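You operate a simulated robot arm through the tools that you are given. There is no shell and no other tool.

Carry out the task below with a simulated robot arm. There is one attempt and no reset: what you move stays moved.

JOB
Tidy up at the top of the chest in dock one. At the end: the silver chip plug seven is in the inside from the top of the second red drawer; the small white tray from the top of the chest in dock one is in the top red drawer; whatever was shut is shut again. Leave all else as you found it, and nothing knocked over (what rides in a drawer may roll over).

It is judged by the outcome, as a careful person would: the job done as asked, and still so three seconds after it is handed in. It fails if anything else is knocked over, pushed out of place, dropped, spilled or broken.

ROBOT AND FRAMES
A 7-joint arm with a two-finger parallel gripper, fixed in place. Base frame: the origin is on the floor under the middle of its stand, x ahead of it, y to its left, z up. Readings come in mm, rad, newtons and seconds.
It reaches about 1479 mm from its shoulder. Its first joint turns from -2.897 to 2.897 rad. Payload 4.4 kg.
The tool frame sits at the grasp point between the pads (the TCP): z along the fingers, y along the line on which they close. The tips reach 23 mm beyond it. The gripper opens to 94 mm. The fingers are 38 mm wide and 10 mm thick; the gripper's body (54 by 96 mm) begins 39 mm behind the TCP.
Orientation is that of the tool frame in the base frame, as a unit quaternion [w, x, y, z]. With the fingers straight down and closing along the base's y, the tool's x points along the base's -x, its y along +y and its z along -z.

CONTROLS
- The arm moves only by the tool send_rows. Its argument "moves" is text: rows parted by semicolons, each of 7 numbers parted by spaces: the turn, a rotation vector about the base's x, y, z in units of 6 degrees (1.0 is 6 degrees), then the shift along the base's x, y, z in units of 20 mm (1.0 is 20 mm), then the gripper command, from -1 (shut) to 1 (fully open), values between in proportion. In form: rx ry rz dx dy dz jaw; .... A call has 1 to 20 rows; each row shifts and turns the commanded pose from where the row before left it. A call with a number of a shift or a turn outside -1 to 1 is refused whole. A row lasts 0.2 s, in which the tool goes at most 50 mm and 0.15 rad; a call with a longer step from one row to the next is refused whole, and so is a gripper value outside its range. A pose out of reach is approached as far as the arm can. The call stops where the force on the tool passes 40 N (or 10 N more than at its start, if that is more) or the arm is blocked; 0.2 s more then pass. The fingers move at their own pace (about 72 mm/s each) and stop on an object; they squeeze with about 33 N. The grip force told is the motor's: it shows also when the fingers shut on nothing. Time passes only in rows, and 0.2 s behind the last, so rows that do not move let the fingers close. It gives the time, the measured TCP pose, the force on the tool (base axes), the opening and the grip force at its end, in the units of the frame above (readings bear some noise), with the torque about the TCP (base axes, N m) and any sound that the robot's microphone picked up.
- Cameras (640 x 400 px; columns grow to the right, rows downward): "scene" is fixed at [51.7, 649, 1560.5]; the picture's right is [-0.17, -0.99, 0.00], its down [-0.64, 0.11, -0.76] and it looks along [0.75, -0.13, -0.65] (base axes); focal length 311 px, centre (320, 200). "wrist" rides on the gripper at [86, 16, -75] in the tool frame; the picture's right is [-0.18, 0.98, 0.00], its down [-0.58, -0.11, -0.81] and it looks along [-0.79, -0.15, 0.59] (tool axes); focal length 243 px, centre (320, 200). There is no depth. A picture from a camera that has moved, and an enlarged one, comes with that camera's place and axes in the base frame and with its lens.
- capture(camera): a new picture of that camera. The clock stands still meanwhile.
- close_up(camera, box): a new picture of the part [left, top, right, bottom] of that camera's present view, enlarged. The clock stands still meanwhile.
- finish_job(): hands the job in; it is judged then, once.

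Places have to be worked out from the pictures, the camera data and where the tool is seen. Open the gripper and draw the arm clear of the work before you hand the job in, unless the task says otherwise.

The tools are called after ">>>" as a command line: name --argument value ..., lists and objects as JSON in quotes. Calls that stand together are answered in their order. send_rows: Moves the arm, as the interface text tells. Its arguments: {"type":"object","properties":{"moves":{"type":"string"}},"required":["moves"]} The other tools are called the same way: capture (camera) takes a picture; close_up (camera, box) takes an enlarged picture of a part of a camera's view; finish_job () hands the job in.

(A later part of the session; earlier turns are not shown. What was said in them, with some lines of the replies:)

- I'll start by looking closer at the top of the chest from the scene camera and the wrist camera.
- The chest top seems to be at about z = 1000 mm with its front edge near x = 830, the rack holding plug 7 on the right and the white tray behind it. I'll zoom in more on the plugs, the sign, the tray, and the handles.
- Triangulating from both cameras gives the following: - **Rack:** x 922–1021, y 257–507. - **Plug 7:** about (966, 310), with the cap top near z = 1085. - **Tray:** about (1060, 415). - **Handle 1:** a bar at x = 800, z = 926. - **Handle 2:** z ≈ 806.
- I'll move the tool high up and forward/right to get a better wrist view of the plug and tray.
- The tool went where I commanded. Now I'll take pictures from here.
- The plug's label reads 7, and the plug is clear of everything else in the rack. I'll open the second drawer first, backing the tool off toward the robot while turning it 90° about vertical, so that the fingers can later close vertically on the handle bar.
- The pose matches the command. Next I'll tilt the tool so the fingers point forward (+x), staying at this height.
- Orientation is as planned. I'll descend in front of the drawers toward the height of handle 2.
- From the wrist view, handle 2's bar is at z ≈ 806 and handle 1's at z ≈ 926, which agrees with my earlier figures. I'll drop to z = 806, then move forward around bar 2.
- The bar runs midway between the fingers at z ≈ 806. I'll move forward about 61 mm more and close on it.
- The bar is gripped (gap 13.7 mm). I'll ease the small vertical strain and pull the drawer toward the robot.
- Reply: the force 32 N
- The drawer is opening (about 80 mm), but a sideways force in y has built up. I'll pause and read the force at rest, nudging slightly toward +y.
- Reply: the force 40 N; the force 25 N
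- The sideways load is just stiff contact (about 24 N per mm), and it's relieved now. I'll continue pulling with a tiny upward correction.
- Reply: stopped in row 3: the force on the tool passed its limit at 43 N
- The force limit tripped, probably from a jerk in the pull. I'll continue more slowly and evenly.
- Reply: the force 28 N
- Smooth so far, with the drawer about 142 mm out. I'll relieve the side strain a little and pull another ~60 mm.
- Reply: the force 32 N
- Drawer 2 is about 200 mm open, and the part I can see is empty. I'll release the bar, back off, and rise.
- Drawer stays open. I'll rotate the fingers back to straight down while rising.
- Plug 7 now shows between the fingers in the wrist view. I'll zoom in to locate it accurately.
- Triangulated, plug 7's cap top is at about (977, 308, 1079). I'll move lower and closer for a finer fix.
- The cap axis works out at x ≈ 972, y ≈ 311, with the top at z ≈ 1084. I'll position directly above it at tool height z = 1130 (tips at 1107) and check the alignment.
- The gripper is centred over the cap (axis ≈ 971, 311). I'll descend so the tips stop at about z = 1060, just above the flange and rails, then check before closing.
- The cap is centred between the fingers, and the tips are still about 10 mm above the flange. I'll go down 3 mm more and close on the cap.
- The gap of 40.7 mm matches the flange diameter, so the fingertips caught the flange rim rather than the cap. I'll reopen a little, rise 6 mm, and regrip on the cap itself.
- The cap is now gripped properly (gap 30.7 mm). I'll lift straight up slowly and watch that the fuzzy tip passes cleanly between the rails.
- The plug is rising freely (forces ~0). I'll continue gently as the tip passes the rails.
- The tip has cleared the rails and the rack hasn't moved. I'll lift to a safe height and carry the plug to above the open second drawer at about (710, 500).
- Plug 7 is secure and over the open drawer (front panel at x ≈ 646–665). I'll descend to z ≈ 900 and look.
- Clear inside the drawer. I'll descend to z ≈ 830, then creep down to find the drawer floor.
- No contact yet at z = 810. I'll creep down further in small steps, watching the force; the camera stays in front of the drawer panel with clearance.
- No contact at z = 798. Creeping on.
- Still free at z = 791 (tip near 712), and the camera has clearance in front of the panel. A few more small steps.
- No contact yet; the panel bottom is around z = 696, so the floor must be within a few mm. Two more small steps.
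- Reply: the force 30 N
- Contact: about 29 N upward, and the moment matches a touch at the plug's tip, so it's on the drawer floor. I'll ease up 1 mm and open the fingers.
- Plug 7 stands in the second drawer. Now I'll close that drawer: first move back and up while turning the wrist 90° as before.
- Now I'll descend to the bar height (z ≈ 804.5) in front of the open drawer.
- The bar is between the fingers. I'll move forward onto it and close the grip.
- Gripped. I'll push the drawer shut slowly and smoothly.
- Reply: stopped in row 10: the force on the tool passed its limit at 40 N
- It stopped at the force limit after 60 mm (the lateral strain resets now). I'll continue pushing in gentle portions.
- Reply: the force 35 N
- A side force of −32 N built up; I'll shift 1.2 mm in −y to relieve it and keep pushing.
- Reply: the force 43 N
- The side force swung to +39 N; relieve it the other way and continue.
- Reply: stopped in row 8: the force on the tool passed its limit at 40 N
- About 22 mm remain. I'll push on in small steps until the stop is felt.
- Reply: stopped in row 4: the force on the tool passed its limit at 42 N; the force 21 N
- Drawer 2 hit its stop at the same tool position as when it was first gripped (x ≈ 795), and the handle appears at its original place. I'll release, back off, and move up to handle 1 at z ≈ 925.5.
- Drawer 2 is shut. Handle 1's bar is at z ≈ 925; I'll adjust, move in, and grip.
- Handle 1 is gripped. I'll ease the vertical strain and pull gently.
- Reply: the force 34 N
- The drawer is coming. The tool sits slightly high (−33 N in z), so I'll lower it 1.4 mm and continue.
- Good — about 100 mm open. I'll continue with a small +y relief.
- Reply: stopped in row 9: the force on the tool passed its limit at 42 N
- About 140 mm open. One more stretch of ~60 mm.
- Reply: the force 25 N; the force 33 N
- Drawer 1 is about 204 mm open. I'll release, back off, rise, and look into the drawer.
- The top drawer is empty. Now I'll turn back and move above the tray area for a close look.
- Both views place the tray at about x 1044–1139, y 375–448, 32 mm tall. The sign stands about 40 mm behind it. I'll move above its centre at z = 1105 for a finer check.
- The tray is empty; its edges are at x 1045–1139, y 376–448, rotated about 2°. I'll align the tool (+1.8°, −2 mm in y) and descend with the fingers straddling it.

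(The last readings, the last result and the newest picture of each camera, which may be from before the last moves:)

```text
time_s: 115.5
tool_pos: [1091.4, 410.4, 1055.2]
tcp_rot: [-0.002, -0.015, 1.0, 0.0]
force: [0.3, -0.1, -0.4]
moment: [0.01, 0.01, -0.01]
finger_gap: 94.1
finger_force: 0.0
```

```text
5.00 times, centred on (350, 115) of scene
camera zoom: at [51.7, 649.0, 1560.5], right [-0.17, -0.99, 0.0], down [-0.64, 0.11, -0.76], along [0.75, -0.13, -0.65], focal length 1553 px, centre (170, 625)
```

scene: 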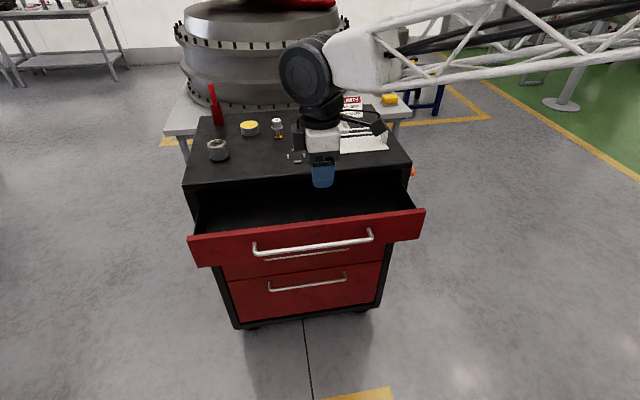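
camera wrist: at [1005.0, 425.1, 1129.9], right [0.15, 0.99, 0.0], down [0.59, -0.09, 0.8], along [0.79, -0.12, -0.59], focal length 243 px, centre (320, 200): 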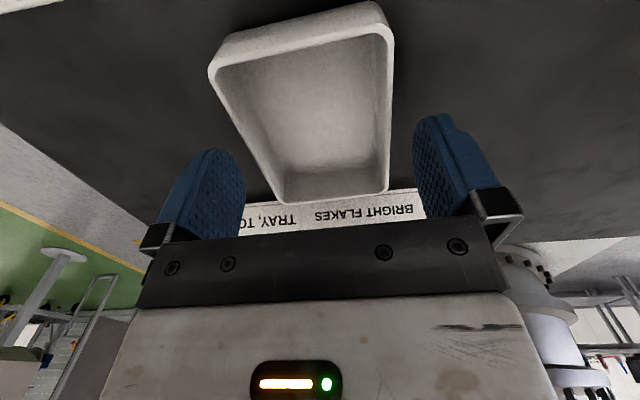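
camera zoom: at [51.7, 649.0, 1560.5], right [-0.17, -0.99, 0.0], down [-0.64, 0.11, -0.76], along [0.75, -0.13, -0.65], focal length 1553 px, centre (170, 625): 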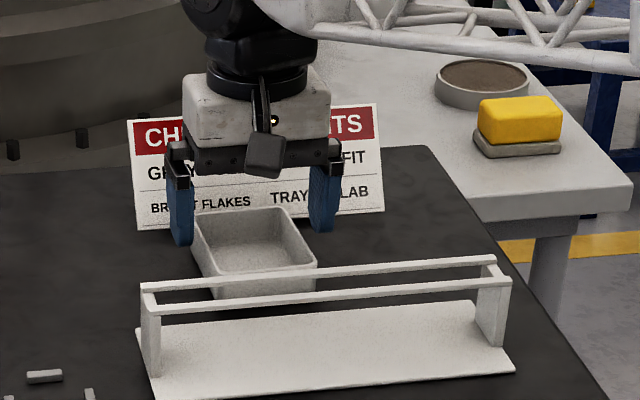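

The fingers straddle the tray with about 10 mm on each side, and the sign is well clear. I'll descend the last ~21 mm.

>>> send_rows --moves "0 0 0 0 0 -0.5 1;0 0 0 0 0.02 -0.35 1;0 0 0 0 0 -0.2 1;0 0 0 0 0 0 1"

>>> capture --camera "wrist"

>>> close_up --camera "scene" --box '[310, 90, 380, 150]'

```text
time_s: 116.5
tool_pos: [1091.5, 410.4, 1033.6]
tcp_rot: [-0.002, -0.016, 1.0, -0.001]
force: [0.1, -0.4, 0.4]
moment: [-0.02, 0.03, 0.04]
finger_gap: 94.0
finger_force: 0.0
```

```text
taken
camera wrist: at [1005.3, 425.4, 1110.1], right [0.15, 0.99, 0.0], down [0.59, -0.09, 0.8], along [0.79, -0.12, -0.59], focal length 243 px, centre (320, 200)
```

wrist: 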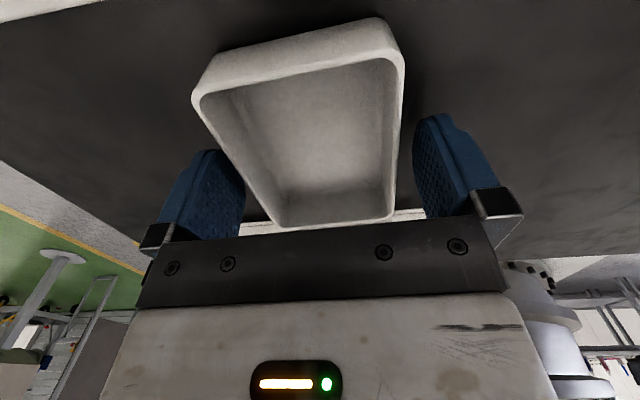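

```text
6.67 times, centred on (345, 120) of scene
camera zoom: at [51.7, 649.0, 1560.5], right [-0.17, -0.99, 0.0], down [-0.64, 0.11, -0.76], along [0.75, -0.13, -0.65], focal length 2071 px, centre (153, 733)
```

zoom: 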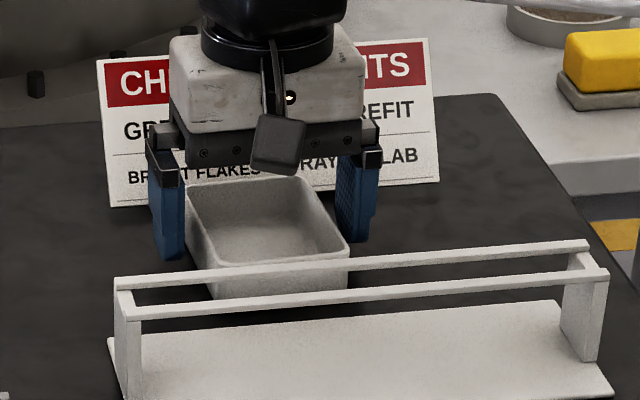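

Tips are at z ≈ 1010 beside the tray walls. I'll close gently onto the tray.

>>> send_rows --moves "0 0 0 0 0 0 0.85;0 0 0 0 0 0 0.75;0 0 0 0 0 0 0.65;0 0 0 0 0 0 0.55;0 0 0 0 0 0 0.3;0 0 0 0 0 0 -1;0 0 0 0 0 0 -1"

>>> capture --camera "wrist"

>>> close_up --camera "scene" --box '[310, 90, 380, 150]'

```text
time_s: 118.1
tool_pos: [1091.2, 410.3, 1034.5]
tcp_rot: [-0.002, -0.016, 1.0, -0.001]
force: [0.3, 0.1, 1.4]
moment: [0.08, 0.01, 0.04]
finger_gap: 74.5
finger_force: 33.0
```

```text
taken
camera wrist: at [1005.2, 425.4, 1110.3], right [0.15, 0.99, 0.0], down [0.59, -0.09, 0.8], along [0.79, -0.12, -0.59], focal length 243 px, centre (320, 200)
```

wrist: 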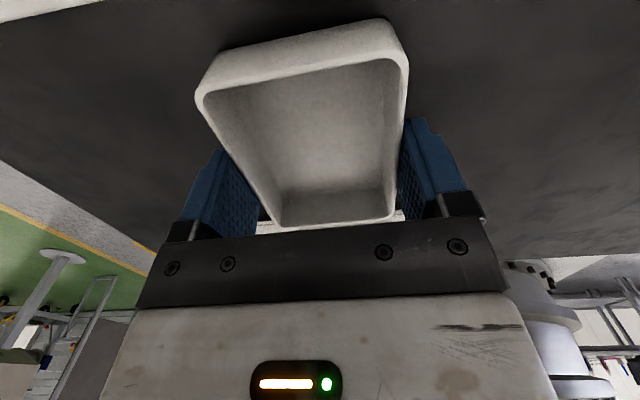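

```text
6.67 times, centred on (345, 120) of scene
camera zoom: at [51.7, 649.0, 1560.5], right [-0.17, -0.99, 0.0], down [-0.64, 0.11, -0.76], along [0.75, -0.13, -0.65], focal length 2071 px, centre (153, 733)
```

zoom: 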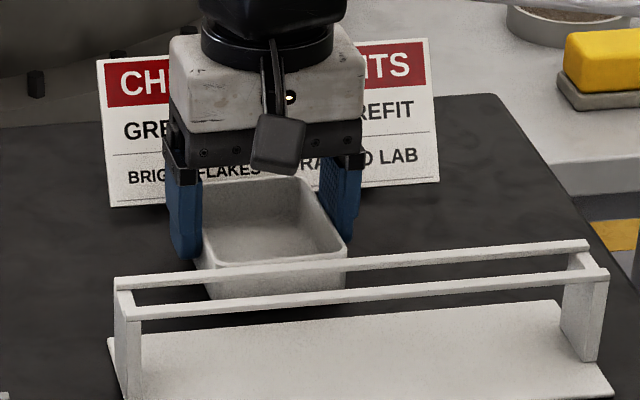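

The tray is gripped (74.5 mm gap, 33 N). I'll lift it slowly and check.

>>> send_rows --moves "0 0 0 0 0 0.25 -1;0 0 0 0 0 0.4 -1;0 0 0 0 0 0.5 -1;0 0 0 0 0 0.6 -1;0 0 0 0 0 0 -1"

>>> capture --camera "wrist"

>>> close_up --camera "scene" --box '[300, 75, 400, 155]'

```text
time_s: 119.3
tool_pos: [1091.9, 411.9, 1067.9]
tcp_rot: [-0.002, -0.016, 1.0, -0.001]
force: [-0.7, -0.2, -1.6]
moment: [-0.03, -0.01, -0.01]
finger_gap: 74.5
finger_force: 32.6
```

```text
taken
camera wrist: at [1006.0, 424.7, 1143.9], right [0.15, 0.99, 0.0], down [0.59, -0.09, 0.8], along [0.79, -0.12, -0.59], focal length 243 px, centre (320, 200)
```

wrist: 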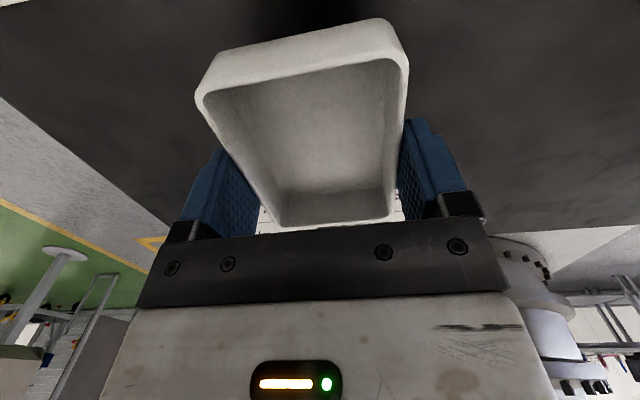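

```text
5.00 times, centred on (350, 115) of scene
camera zoom: at [51.7, 649.0, 1560.5], right [-0.17, -0.99, 0.0], down [-0.64, 0.11, -0.76], along [0.75, -0.13, -0.65], focal length 1553 px, centre (170, 625)
```

zoom: 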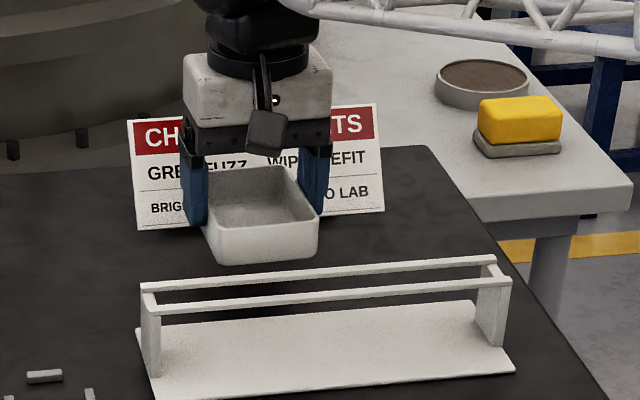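

The tray is held level and nothing else moved. I'll lift well clear, then carry it over the open top drawer while turning 90° so the camera stays inside the drawer opening rather than over its front panel.

>>> send_rows --moves "0 0 0 0 0 0.7 -1;0 0 0 0 0 1 -1;0 0 0 0 0 1 -1;0 0 0 0 0 1 -1;0 0 0 0 0 1 -1;0 0 0 0 0 1 -1;0 0 0 0 0 0.6 -1;0 0 0 0 0 0 -1"

>>> send_rows --moves "0 0 0 -0.6 0.3 0 -1;0 0 0.98 -0.98 0.41 0 -1;0 0 0.98 -0.98 0.41 0 -1;0 0 0.98 -0.98 0.41 0 -1;0 0 0.98 -0.98 0.41 0 -1;0 0 0.98 -0.98 0.41 0 -1;0 0 0.98 -0.98 0.41 0 -1;0 0 0.98 -0.98 0.41 0 -1;0 0 0.98 -0.98 0.41 0 -1;0 0 0.98 -0.98 0.41 0 -1;0 0 0.98 -0.98 0.41 0 -1;0 0 0.98 -0.98 0.41 0 -1;0 0 0.98 -0.98 0.41 0 -1;0 0 0.98 -0.98 0.41 0 -1;0 0 0.98 -0.98 0.41 0 -1;0 0 0.98 -0.98 0.41 0 -1;0 0 0 -0.98 0.41 0 -1;0 0 0 -0.98 0.41 0 -1;0 0 0 -0.4 0.2 0 -1;0 0 0 0 0 0 -1"

>>> capture --camera "wrist"

>>> capture --camera "scene"

```text
time_s: 121.1
tool_pos: [1091.8, 409.6, 1193.8]
tcp_rot: [-0.001, -0.016, 1.0, -0.001]
force: [0.4, -0.7, -0.5]
moment: [0.01, -0.06, 0.0]
finger_gap: 74.5
finger_force: 33.0
```

```text
time_s: 125.3
tool_pos: [738.5, 559.1, 1194.6]
tcp_rot: [0.001, 0.708, -0.707, 0.001]
force: [-0.3, -0.6, -1.3]
moment: [0.01, 0.01, -0.01]
finger_gap: 74.5
finger_force: 33.4
```

```text
taken
camera wrist: at [722.7, 474.4, 1270.6], right [-0.98, 0.18, 0.0], down [0.11, 0.58, 0.8], along [0.15, 0.79, -0.59], focal length 243 px, centre (320, 200)
```

wrist: 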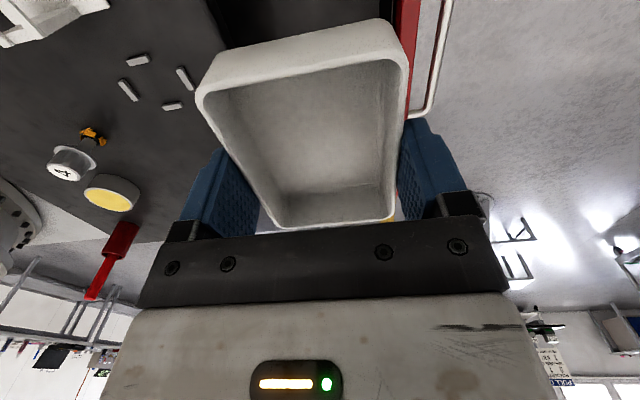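

```text
taken
```

scene: 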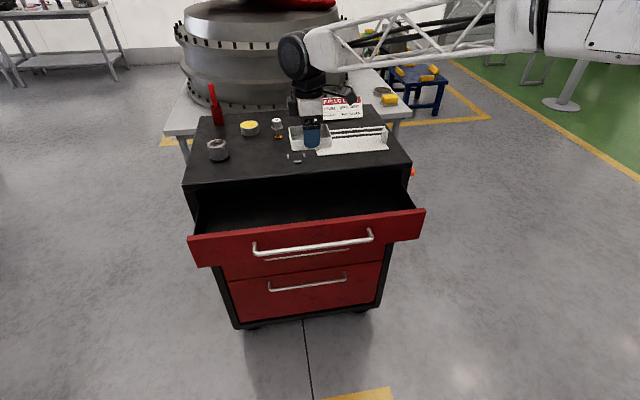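

The tray is above the open top drawer (opening roughly x 657–823). I'll descend to z ≈ 965 and look.

>>> send_rows --moves "0 0 0 0 0 -0.7 -1;0 0 0 0 0 -1 -1;0 0 0 0 0 -1 -1;0 0 0 0 0 -1 -1;0 0 0 0 0 -1 -1;0 0 0 0 0 -1 -1;0 0 0 0 0 -1 -1;0 0 0 0 0 -1 -1;0 0 0 0 0 -1 -1;0 0 0 0 0 -1 -1;0 0 0 0 0 -0.7 -1;0 0 0 0 0 0 -1"

>>> capture --camera "wrist"

>>> close_up --camera "scene" --box '[190, 110, 430, 260]'

```text
time_s: 127.9
tool_pos: [738.2, 559.6, 987.8]
tcp_rot: [-0.001, -0.707, 0.707, -0.003]
force: [-0.5, -0.5, -1.0]
moment: [0.02, 0.05, -0.01]
finger_gap: 74.5
finger_force: 33.2
```

```text
taken
camera wrist: at [722.2, 474.3, 1062.9], right [-0.98, 0.18, 0.0], down [0.11, 0.58, 0.8], along [0.15, 0.79, -0.59], focal length 243 px, centre (320, 200)
```

wrist: 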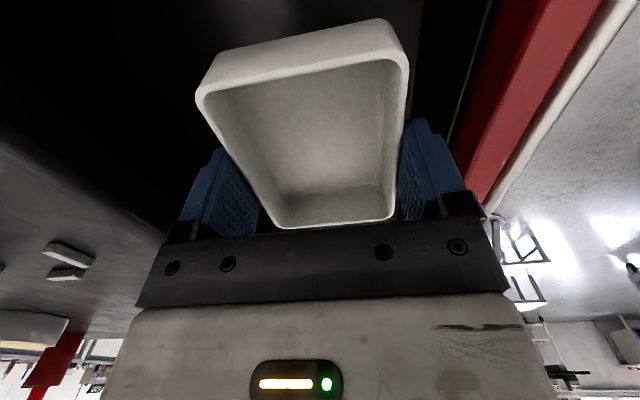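

```text
2.67 times, centred on (310, 185) of scene
camera zoom: at [51.7, 649.0, 1560.5], right [-0.17, -0.99, 0.0], down [-0.64, 0.11, -0.76], along [0.75, -0.13, -0.65], focal length 828 px, centre (347, 240)
```

zoom: 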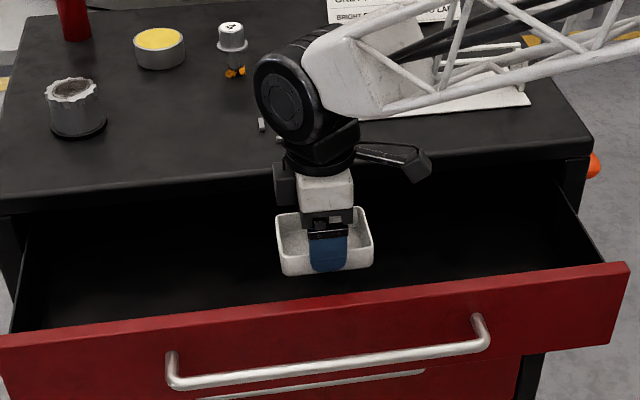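

Everything is aligned and clear. I'll descend to z ≈ 910, then creep down to the floor.

>>> send_rows --moves "0 0 0 0 0 -0.7 -1;0 0 0 0 0 -0.9 -1;0 0 0 0 0 -0.9 -1;0 0 0 0 0 -0.9 -1;0 0 0 0 0 -0.5 -1;0 0 0 0 0 0 -1"

>>> close_up --camera "scene" --box '[190, 110, 430, 260]'

>>> capture --camera "wrist"

```text
time_s: 129.3
tool_pos: [738.3, 558.9, 908.2]
tcp_rot: [0.0, -0.707, 0.707, -0.002]
force: [-0.1, 0.1, -1.5]
moment: [0.03, -0.04, -0.02]
finger_gap: 74.1
finger_force: 32.4
```

```text
2.67 times, centred on (310, 185) of scene
camera zoom: at [51.7, 649.0, 1560.5], right [-0.17, -0.99, 0.0], down [-0.64, 0.11, -0.76], along [0.75, -0.13, -0.65], focal length 828 px, centre (347, 240)
```

zoom: 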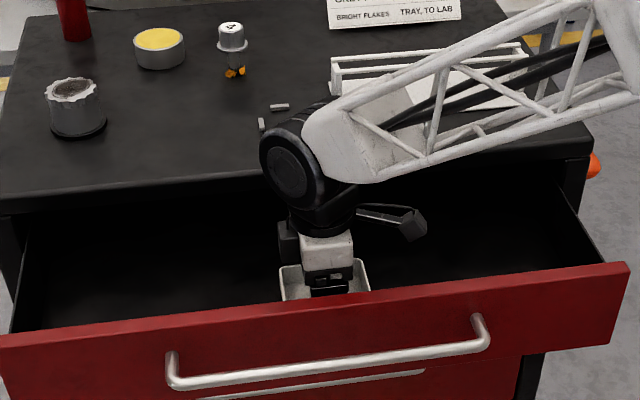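

```text
taken
camera wrist: at [722.2, 474.0, 984.3], right [-0.98, 0.18, 0.0], down [0.11, 0.58, 0.8], along [0.15, 0.79, -0.59], focal length 243 px, centre (320, 200)
```

wrist: 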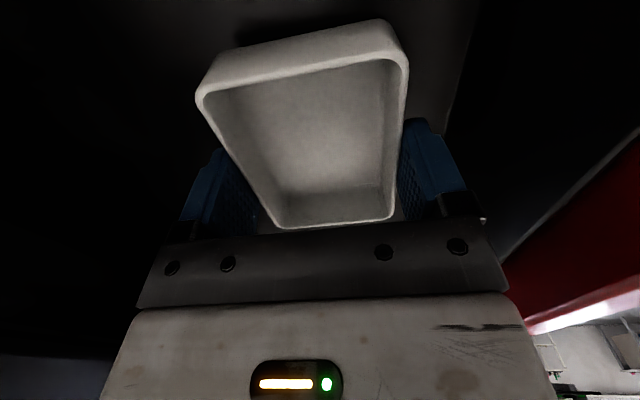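

Tray bottom is at about z = 874; the floor should be near 850–856. Creeping down while reading the force.

>>> send_rows --moves "0 0 0 0 0 -0.2 -1;0 0 0 0 0 -0.2 -1;0 0 0 0 0 -0.1 -1;0 0 0 0 0 0 -1"

>>> send_rows --moves "0 0 0 0 0 -0.1 -1;0 0 0 0 0 -0.1 -1;0 0 0 0 0 0 -1"

```text
time_s: 130.3
tool_pos: [739.2, 559.8, 898.1]
tcp_rot: [0.001, 0.707, -0.707, 0.002]
force: [0.2, 0.9, -1.3]
moment: [0.03, 0.03, 0.01]
finger_gap: 74.7
finger_force: 33.3
```

```text
time_s: 131.1
tool_pos: [738.6, 559.9, 895.1]
tcp_rot: [0.001, 0.707, -0.707, 0.002]
force: [0.7, -0.2, -1.5]
moment: [0.02, 0.0, -0.01]
finger_gap: 74.6
finger_force: 33.4
```

No contact yet; continuing in 2 mm steps.

>>> send_rows --moves "0 0 0 0 0 -0.1 -1;0 0 0 0 0 -0.1 -1;0 0 0 0 0 0 -1"

>>> send_rows --moves "0 0 0 0 0 -0.1 -1;0 0 0 0 0 0 -1"

>>> send_rows --moves "0 0 0 0 0 -0.1 -1;0 0 0 0 0 0 -1"

```text
time_s: 131.9
tool_pos: [738.0, 560.4, 893.9]
tcp_rot: [0.0, -0.707, 0.707, -0.002]
force: [1.8, 1.4, 29.4]
moment: [0.08, 0.31, 0.41]
finger_gap: 75.1
finger_force: 33.5
```

```text
time_s: 132.5
tool_pos: [739.4, 560.3, 890.3]
tcp_rot: [0.0, -0.707, 0.707, -0.002]
force: [0.8, 0.3, 29.0]
moment: [0.05, 0.01, 0.01]
finger_gap: 74.9
finger_force: 33.1
```

```text
time_s: 133.1
tool_pos: [738.5, 560.3, 887.8]
tcp_rot: [0.0, -0.707, 0.707, -0.002]
force: [1.5, -0.7, 29.0]
moment: [0.02, -0.01, -0.07]
finger_gap: 74.5
finger_force: 33.2
```

Contact with the floor (29 N; the pads slid a little down the walls). I'll ease up about 1 mm and open the fingers.

>>> send_rows --moves "0 0 0 0 0 0.06 -1;0 0 0 0 0 0 -1;0 0 0 0 0 0 0.7;0 0 0 0 0 0 0.85;0 0 0 0 0 0 0.95;0 0 0 0 0 0 0.95"

>>> capture --camera "wrist"

```text
time_s: 134.5
tool_pos: [737.8, 560.3, 886.6]
tcp_rot: [0.0, 0.707, -0.707, 0.002]
force: [0.0, 0.2, 0.3]
moment: [0.0, -0.02, 0.0]
finger_gap: 91.6
finger_force: 0.1
```

```text
taken
camera wrist: at [721.7, 474.2, 963.6], right [-0.98, 0.18, 0.0], down [0.11, 0.58, 0.8], along [0.15, 0.79, -0.59], focal length 243 px, centre (320, 200)
```

wrist: 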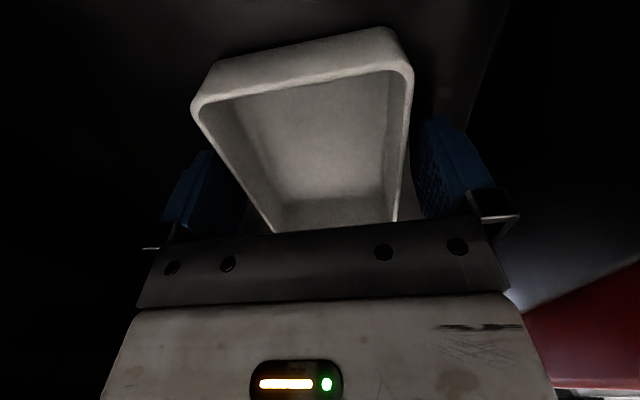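

The tray rests on the drawer floor, fingers free on both sides. I'll rise straight up and check the drawer.

>>> send_rows --moves "0 0 0 0 0 0.3 0.95;0 0 0 0 0 0.5 0.95;0 0 0 0 0 0.8 0.95;0 0 0 0 0 1 0.95;0 0 0 0 0 1 0.95;0 0 0 0 0 1 0.95;0 0 0 0 0 1 0.95;0 0 0 0 0 1 0.95;0 0 0 0 0 1 0.95;0 0 0 0 0 1 0.95;0 0 0 0 0 1 0.95;0 0 0 0 0 1 0.95;0 0 0 0 0 0 0.95"

>>> capture --camera "wrist"

>>> close_up --camera "scene" --box '[190, 110, 430, 260]'

```text
time_s: 137.3
tool_pos: [738.3, 561.6, 1101.4]
tcp_rot: [0.001, 0.708, -0.707, 0.001]
force: [0.5, 0.4, 0.7]
moment: [0.02, 0.01, 0.03]
finger_gap: 92.0
finger_force: 0.1
```

```text
taken
camera wrist: at [722.5, 475.6, 1176.6], right [-0.98, 0.18, 0.0], down [0.11, 0.58, 0.8], along [0.15, 0.79, -0.59], focal length 243 px, centre (320, 200)
```

wrist: 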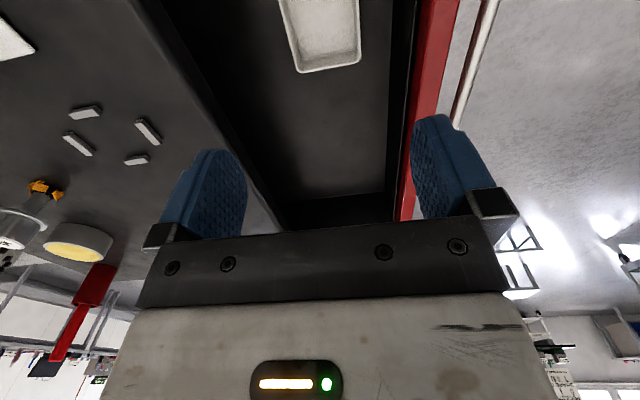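

```text
2.67 times, centred on (310, 185) of scene
camera zoom: at [51.7, 649.0, 1560.5], right [-0.17, -0.99, 0.0], down [-0.64, 0.11, -0.76], along [0.75, -0.13, -0.65], focal length 828 px, centre (347, 240)
```

zoom: 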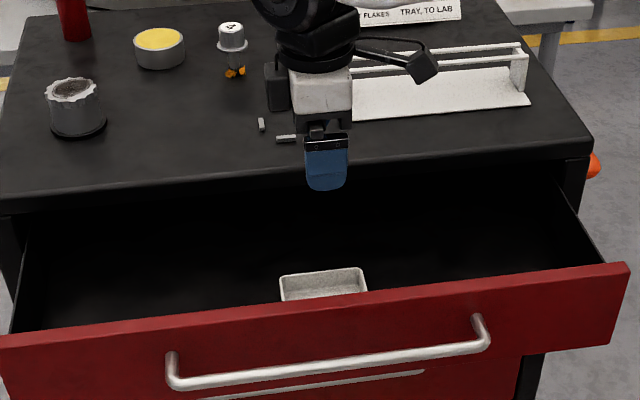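

The tray sits in the top drawer. Now I'll back off and tilt the gripper forward again to close this drawer by its handle.

>>> send_rows --moves "0 -1 0 -0.71 0.02 0 0.2;0 -1 0 -0.71 0.02 0 0.2;0 -1 0 -0.71 0.02 0 0.2;0 -1 0 -0.71 0.02 0 0.2;0 -1 0 -0.71 0.02 0 0.2;0 -1 0 -0.71 0.02 0 0.2;0 -1 0 -0.71 0.02 0 0.2;0 -1 0 -0.71 0.02 0 0.2;0 -1 0 -0.71 0.02 0 0.2;0 -1 0 -0.71 0.02 0 0.2;0 -1 0 -0.71 0.02 0 0.2;0 -1 0 -0.71 0.02 0 0.2;0 -1 0 -0.71 0.02 0 0.2;0 -1 0 -0.71 0.02 0 0.2;0 -1 0 -0.71 0.02 0 0.2;0 0 0 0 0 0 0.2"

>>> send_rows --moves "0 0 0 0 0.02 -0.9 0.2;0 0 0 0 0.02 -1 0.2;0 0 0 0 0 -1 0.2;0 0 0 0 0 -1 0.2;0 0 0 0 0 -1 0.2;0 0 0 0 0 -1 0.2;0 0 0 0 0 -1 0.2;0 0 0 0 0 -1 0.2;0 0 0 0 0 -0.9 0.2;0 0 0 0 0 0 0.2"

>>> capture --camera "wrist"

```text
time_s: 140.7
tool_pos: [524.6, 565.8, 1100.2]
tcp_rot: [-0.499, 0.498, -0.5, 0.502]
force: [-0.3, -0.1, -0.1]
moment: [0.01, 0.02, 0.0]
finger_gap: 56.6
finger_force: 0.1
```

```text
time_s: 142.9
tool_pos: [524.1, 566.8, 923.2]
tcp_rot: [-0.499, 0.499, -0.501, 0.501]
force: [0.5, 0.2, 0.0]
moment: [0.01, 0.01, 0.0]
finger_gap: 56.6
finger_force: 0.1
```

```text
taken
camera wrist: at [449.4, 481.5, 908.1], right [0.0, 0.18, -0.98], down [-0.8, 0.58, 0.11], along [0.59, 0.79, 0.15], focal length 243 px, centre (320, 200)
```

wrist: 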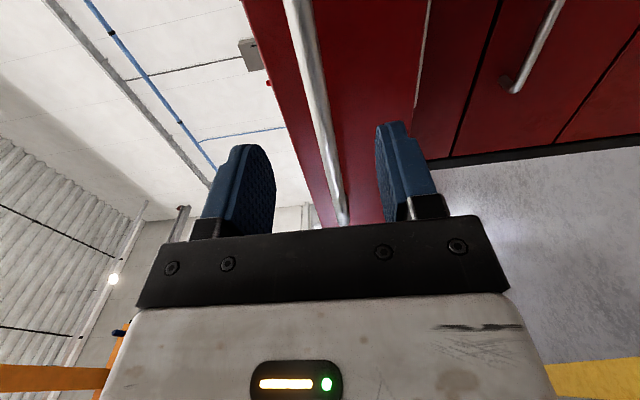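

The bar is between the fingers. I'll move forward, grip, and begin pushing gently.

>>> send_rows --moves "0 0 0 0.7 0.05 0.08 0.2;0 0 0 0.9 0 0 0.2;0 0 0 0.9 0 0 0.2;0 0 0 0.85 0 0 0.2;0 0 0 0 0 0 0.2;0 0 0 0 0 0 -1;0 0 0 0 0 0 -1;0 0 0 0 0 0 -1;0 0 0 0 0 0 -1"

```text
time_s: 144.9
tool_pos: [593.6, 569.0, 925.7]
tcp_rot: [-0.5, 0.499, -0.5, 0.501]
force: [1.6, -3.8, 10.8]
moment: [-0.22, -0.02, -0.21]
finger_gap: 13.6
finger_force: 45.1
```

Gripped. Pushing the drawer in small steps.

>>> send_rows --moves "0 0 0 0.1 0 0.03 -1;0 0 0 0.2 0 0 -1;0 0 0 0.3 0 0 -1;0 0 0 0.3 0 0 -1;0 0 0 0.3 0 0 -1;0 0 0 0.3 0 0 -1;0 0 0 0.3 0 0 -1;0 0 0 0.3 0 0 -1;0 0 0 0.2 0 0 -1;0 0 0 0.1 0 0 -1;0 0 0 0 0 0 -1"

```text
time_s: 147.3
tool_pos: [639.5, 567.2, 924.5]
tcp_rot: [-0.499, 0.499, -0.501, 0.501]
force: [1.2, -12.3, -11.9]
moment: [0.23, 0.05, -0.87]
finger_gap: 13.5
finger_force: 44.7
```

>>> send_rows --moves "0 0 0 0.1 -0.02 -0.03 -1;0 0 0 0.2 0 0 -1;0 0 0 0.3 0 0 -1;0 0 0 0.3 0 0 -1;0 0 0 0.3 0 0 -1;0 0 0 0.3 0 0 -1;0 0 0 0.3 0 0 -1;0 0 0 0.3 0 0 -1;0 0 0 0.2 0 0 -1;0 0 0 0.1 0 0 -1;0 0 0 0 0 0 -1"

```text
time_s: 149.7
tool_pos: [688.7, 566.6, 924.5]
tcp_rot: [-0.5, 0.499, -0.501, 0.501]
force: [-0.3, 21.2, -24.8]
moment: [0.17, 0.09, 0.95]
finger_gap: 14.0
finger_force: 45.2
```

The drawer is half shut, moving freely. I'll relieve the side strain (+1 mm y, −1 mm z) and keep pushing.

>>> send_rows --moves "0 0 0 0 0.04 -0.05 -1;0 0 0 0.1 0 0 -1;0 0 0 0.2 0 0 -1;0 0 0 0.3 0 0 -1;0 0 0 0.3 0 0 -1;0 0 0 0.3 0 0 -1;0 0 0 0.3 0 0 -1;0 0 0 0.3 0 0 -1;0 0 0 0.2 0 0 -1;0 0 0 0.1 0 0 -1;0 0 0 0 0 0 -1"

```text
time_s: 152.1
tool_pos: [730.4, 567.9, 926.0]
tcp_rot: [0.499, -0.498, 0.502, -0.501]
force: [0.0, -27.6, 15.8]
moment: [-0.27, -0.06, 0.94]
finger_gap: 13.5
finger_force: 45.6
```

About 65 mm remain; small relief (−1 mm y, +0.6 mm z) and continue.

>>> send_rows --moves "0 0 0 0 -0.05 0.03 -1;0 0 0 0.1 0 0 -1;0 0 0 0.2 0 0 -1;0 0 0 0.3 0 0 -1;0 0 0 0.3 0 0 -1;0 0 0 0.3 0 0 -1;0 0 0 0.3 0 0 -1;0 0 0 0.3 0 0 -1;0 0 0 0.2 0 0 -1;0 0 0 0.1 0 0 -1;0 0 0 0 0 0 -1"

```text
time_s: 154.5
tool_pos: [773.2, 567.6, 925.3]
tcp_rot: [-0.5, 0.499, -0.5, 0.501]
force: [0.1, 39.7, -3.8]
moment: [0.09, -0.01, 0.14]
finger_gap: 13.8
finger_force: 45.5
```

About 22 mm remain; relieve the side force and push on until the stop.

>>> send_rows --moves "0 0 0 0 0.07 0 -1;0 0 0 0 0 0 -1"

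>>> send_rows --moves "0 0 0 0.1 0 0 -1;0 0 0 0.2 0 0 -1;0 0 0 0.2 0 0 -1;0 0 0 0.2 0 0 -1;0 0 0 0.1 0 0 -1;0 0 0 0 0 0 -1"

>>> send_rows --moves "0 0 0 0.1 0 0 -1;0 0 0 0.1 0 0 -1;0 0 0 0.1 0 0 -1;0 0 0 0.1 0 0 -1;0 0 0 0 0 0 -1"

>>> close_up --camera "scene" --box '[180, 150, 420, 330]'

```text
time_s: 155.1
tool_pos: [772.3, 568.0, 925.2]
tcp_rot: [-0.5, 0.498, -0.501, 0.501]
force: [-0.1, 17.7, 4.4]
moment: [-0.08, 0.0, 0.68]
finger_gap: 13.6
finger_force: 44.9
```

```text
time_s: 156.5
tool_pos: [790.6, 567.5, 924.5]
tcp_rot: [-0.498, 0.499, -0.501, 0.501]
force: [0.2, -8.8, -3.2]
moment: [0.07, 0.02, 0.37]
finger_gap: 13.7
finger_force: 44.7
```

```text
time_s: 157.7
tool_pos: [796.2, 567.9, 925.3]
tcp_rot: [-0.499, 0.499, -0.501, 0.501]
force: [1.8, -31.5, -1.8]
moment: [0.0, 0.02, -0.9]
finger_gap: 13.7
finger_force: 45.0
```

```text
2.22 times, centred on (300, 240) of scene
camera zoom: at [51.7, 649.0, 1560.5], right [-0.17, -0.99, 0.0], down [-0.64, 0.11, -0.76], along [0.75, -0.13, -0.65], focal length 690 px, centre (364, 111)
```

zoom: 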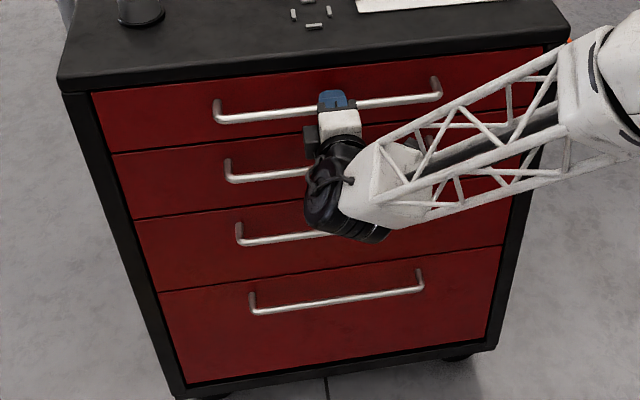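

No stop felt yet, and this grip is about 3 mm further forward on the bar, so the drawer may still be 1–2 mm from shut. I'll push a little more with small steps.

>>> send_rows --moves "0 0 0 0.05 -0.05 0 -1;0 0 0 0.07 0 0 -1;0 0 0 0 0 0 -1"

>>> send_rows --moves "0 0 0 0.08 0 0 -1;0 0 0 0.08 0 0 -1;0 0 0 0 0 0 -1"

```text
time_s: 158.5
tool_pos: [797.5, 568.8, 925.2]
tcp_rot: [-0.5, 0.499, -0.5, 0.5]
force: [-35.1, -18.2, 2.1]
moment: [0.1, 0.01, 0.0]
finger_gap: 13.8
finger_force: 45.2
```

```text
time_s: 159.3
tool_pos: [801.2, 569.1, 925.4]
tcp_rot: [-0.5, 0.499, -0.5, 0.501]
force: [-35.7, 17.8, -1.2]
moment: [0.08, -0.01, 0.03]
finger_gap: 13.9
finger_force: 45.5
```

At x ≈ 797.5 the stop pushed back with 35 N, and further motion merely slipped along the bar, so the top drawer is fully shut. I'll release and back away straight.

>>> send_rows --moves "0 0 0 0 0 0 0.2;0 0 0 0 0 0 0.2;0 0 0 0 0 0 0.2;0 0 0 -0.5 0 0 0.2;0 0 0 -0.8 0 0 0.2;0 0 0 -0.9 0 0 0.2;0 0 0 -1 0 0 0.2;0 0 0 -1 0 0 0.2;0 0 0 -1 0 0 0.2;0 0 0 -1 0 0 0.2;0 0 0 -1 0 0 0.2;0 0 0 0 0 0 0.2"

>>> capture --camera "wrist"

>>> close_up --camera "scene" --box '[180, 150, 420, 330]'

```text
time_s: 161.9
tool_pos: [659.2, 566.7, 926.0]
tcp_rot: [-0.499, 0.499, -0.5, 0.501]
force: [0.0, 0.4, 0.3]
moment: [0.02, -0.01, 0.01]
finger_gap: 56.5
finger_force: 0.0
```

```text
taken
camera wrist: at [584.0, 481.6, 910.0], right [0.0, 0.18, -0.98], down [-0.8, 0.58, 0.11], along [0.59, 0.79, 0.15], focal length 243 px, centre (320, 200)
```

wrist: 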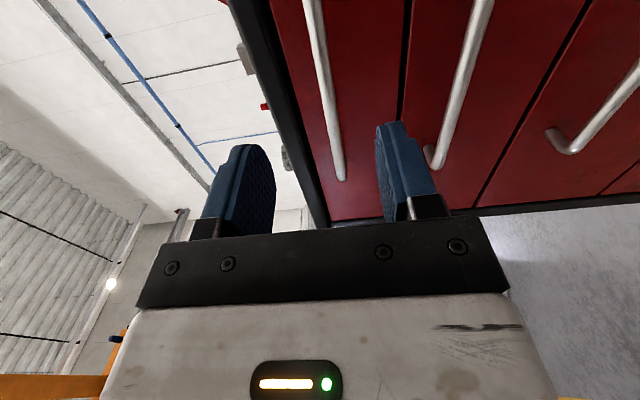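

```text
2.22 times, centred on (300, 240) of scene
camera zoom: at [51.7, 649.0, 1560.5], right [-0.17, -0.99, 0.0], down [-0.64, 0.11, -0.76], along [0.75, -0.13, -0.65], focal length 690 px, centre (364, 111)
```

zoom: 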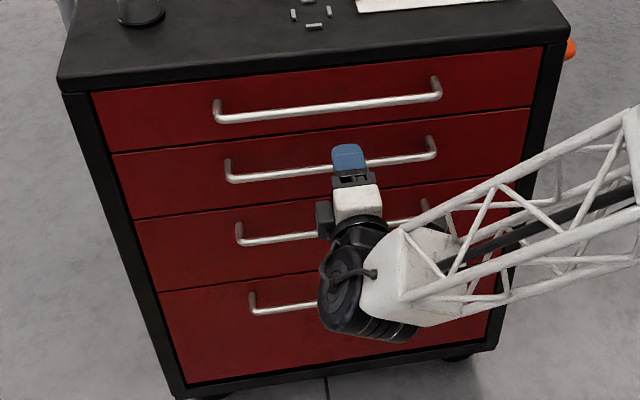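

All drawers are flush as at the start. I'll retreat and raise the arm clear, tilting the fingers back down on the way.

>>> send_rows --moves "0 0 0 -0.8 0 0.5 0.2;0 0 0 -1 0 1 0.2;0 0 0 -1 0 1 0.2;0 0 0 -1 0 1 0.2;0 0 0 -1 0 1 0.2;0 0 0 -1 0 1 0.2;0 0 0 0 0 1 0.2;0 0 0 0 0 1 0.2;0 0 0 0 0 1 0.2;0 0 0 0 0 1 0.2;0 0 0 0 0 1 0.2;0 0 0 0 0 1 0.2;0 0 0 0 0 1 0.2;0 0 0 0 0 1 0.2;0 0 0 0 0 1 0.2;0 0 0 0 0 1 0.2;0 0 0 0 0 0.5 0.2;0 0 0 0 0 0 0.2"

>>> send_rows --moves "0 1 0 0 0 0 0.6;0 1 0 0 0 0 0.6;0 1 0 0 0 0 0.6;0 1 0 0 0 0 0.6;0 1 0 0 0 0 0.6;0 1 0 0 0 0 0.6;0 1 0 0 0 0 0.6;0 1 0 0 0 0 0.6;0 1 0 0 0 0 0.6;0 1 0 0 0 0 0.6;0 1 0 0 0 0 0.6;0 1 0 0 0 0 0.6;0 1 0 0 0 0 1;0 1 0 0 0 0 1;0 1 0 0 0 0 1;0 0 0 0 0 0 1"

>>> capture --camera "scene"

>>> close_up --camera "scene" --box '[180, 80, 420, 200]'

>>> close_up --camera "scene" --box '[180, 150, 420, 330]'

```text
time_s: 165.7
tool_pos: [540.7, 567.9, 1245.9]
tcp_rot: [-0.5, 0.499, -0.5, 0.502]
force: [0.4, -0.9, -0.8]
moment: [0.0, 0.03, 0.01]
finger_gap: 56.2
finger_force: 0.0
```

```text
time_s: 169.1
tool_pos: [542.5, 566.7, 1245.5]
tcp_rot: [-0.001, -0.707, 0.708, -0.001]
force: [0.5, -0.8, 0.2]
moment: [0.0, -0.01, 0.03]
finger_gap: 93.8
finger_force: 0.1
```

```text
taken
```

scene: 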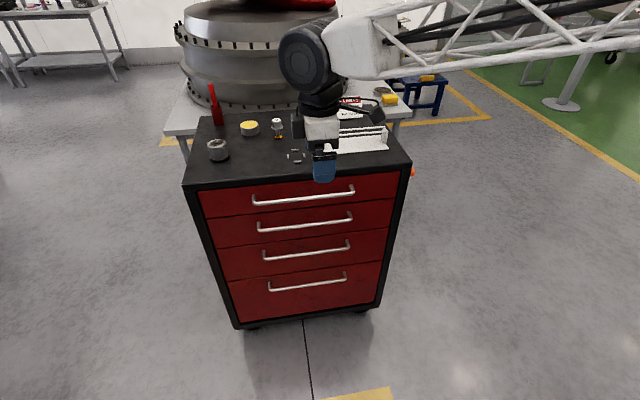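

```text
2.67 times, centred on (300, 140) of scene
camera zoom: at [51.7, 649.0, 1560.5], right [-0.17, -0.99, 0.0], down [-0.64, 0.11, -0.76], along [0.75, -0.13, -0.65], focal length 828 px, centre (373, 360)
```

zoom: 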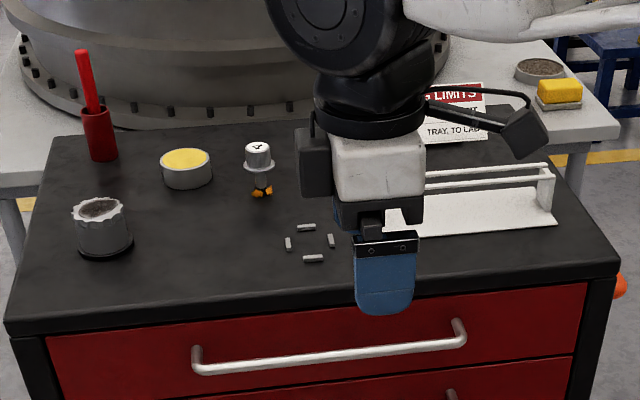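

```text
2.22 times, centred on (300, 240) of scene
camera zoom: at [51.7, 649.0, 1560.5], right [-0.17, -0.99, 0.0], down [-0.64, 0.11, -0.76], along [0.75, -0.13, -0.65], focal length 690 px, centre (364, 111)
```

zoom: 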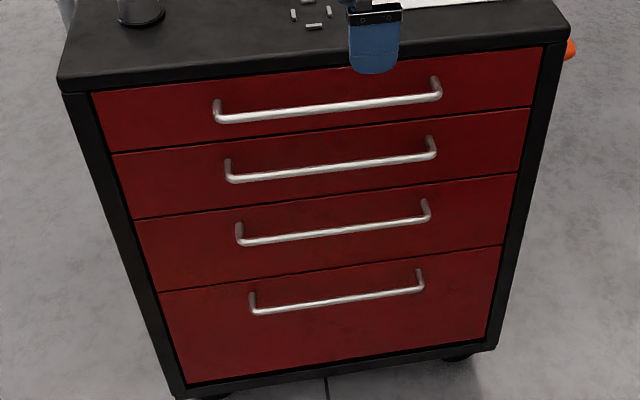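

The drawers look identical to the start. I'll shift the arm aside to confirm the rest of the chest top is undisturbed.

>>> send_rows --moves "0 0 0 -0.2 -0.8 0.3 1;0 0 0 -0.2 -1 0.3 1;0 0 0 -0.2 -1 0.3 1;0 0 0 -0.2 -1 0.3 1;0 0 0 -0.2 -1 0 1;0 0 0 -0.2 -1 0 1;0 0 0 -0.2 -1 0 1;0 0 0 -0.2 -1 0 1;0 0 0 -0.2 -1 0 1;0 0 0 -0.2 -1 0 1;0 0 0 0 -1 0 1;0 0 0 0 -1 0 1;0 0 0 0 0 0 1"

>>> close_up --camera "scene" --box '[180, 80, 420, 200]'

>>> capture --camera "scene"

```text
time_s: 171.9
tool_pos: [501.1, 331.1, 1269.4]
tcp_rot: [-0.001, -0.707, 0.707, -0.002]
force: [0.3, 0.2, 0.3]
moment: [-0.01, -0.02, -0.04]
finger_gap: 93.8
finger_force: 0.0
```

```text
2.67 times, centred on (300, 140) of scene
camera zoom: at [51.7, 649.0, 1560.5], right [-0.17, -0.99, 0.0], down [-0.64, 0.11, -0.76], along [0.75, -0.13, -0.65], focal length 828 px, centre (373, 360)
```

zoom: 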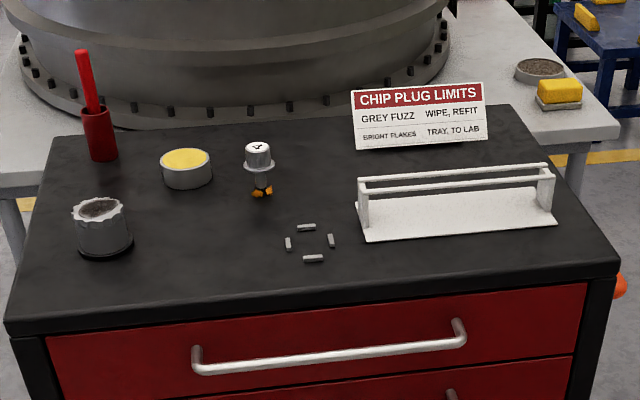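

```text
taken
```

scene: 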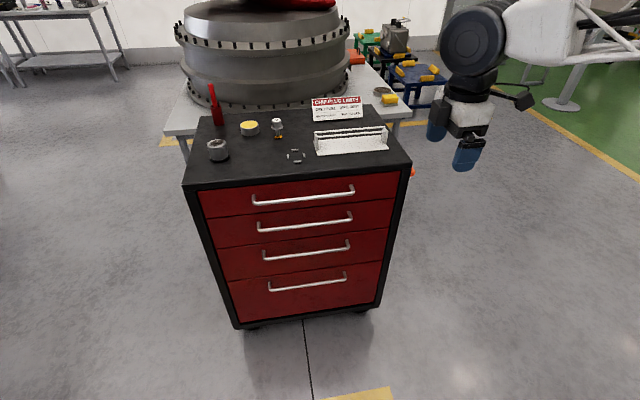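

The top of the chest is as it was found: rack, plug 4, sign, tins, marks and brush pot are all in place. Plug 7 is in the second drawer, the tray is in the top drawer, and all drawers are shut. The gripper is open and clear, so I'm handing the job in.

>>> finish_job

```text
The job is handed in.
```

The job is done and handed in; the judge's result hasn't come back.

- **Plug seven:** I stood it upright on the floor of the second red drawer from the top. It may have rolled over when the drawer was pushed shut.
- **White tray:** it is in the top red drawer.
- **Drawers:** I pushed both shut until they hit their stops. In the last pictures all four drawers look as they did at the start.
- **Everything else:** the rack, plug four, the sign, the tins, the floor marks and the red pot are where they were in the last pictures. Nothing was knocked over.

While gripping plug seven, the fingers first closed on its flange rim, so I reopened and gripped the cap instead. The plug did not leave the rack until the second grip.

The gripper is open and the arm is clear of the chest.
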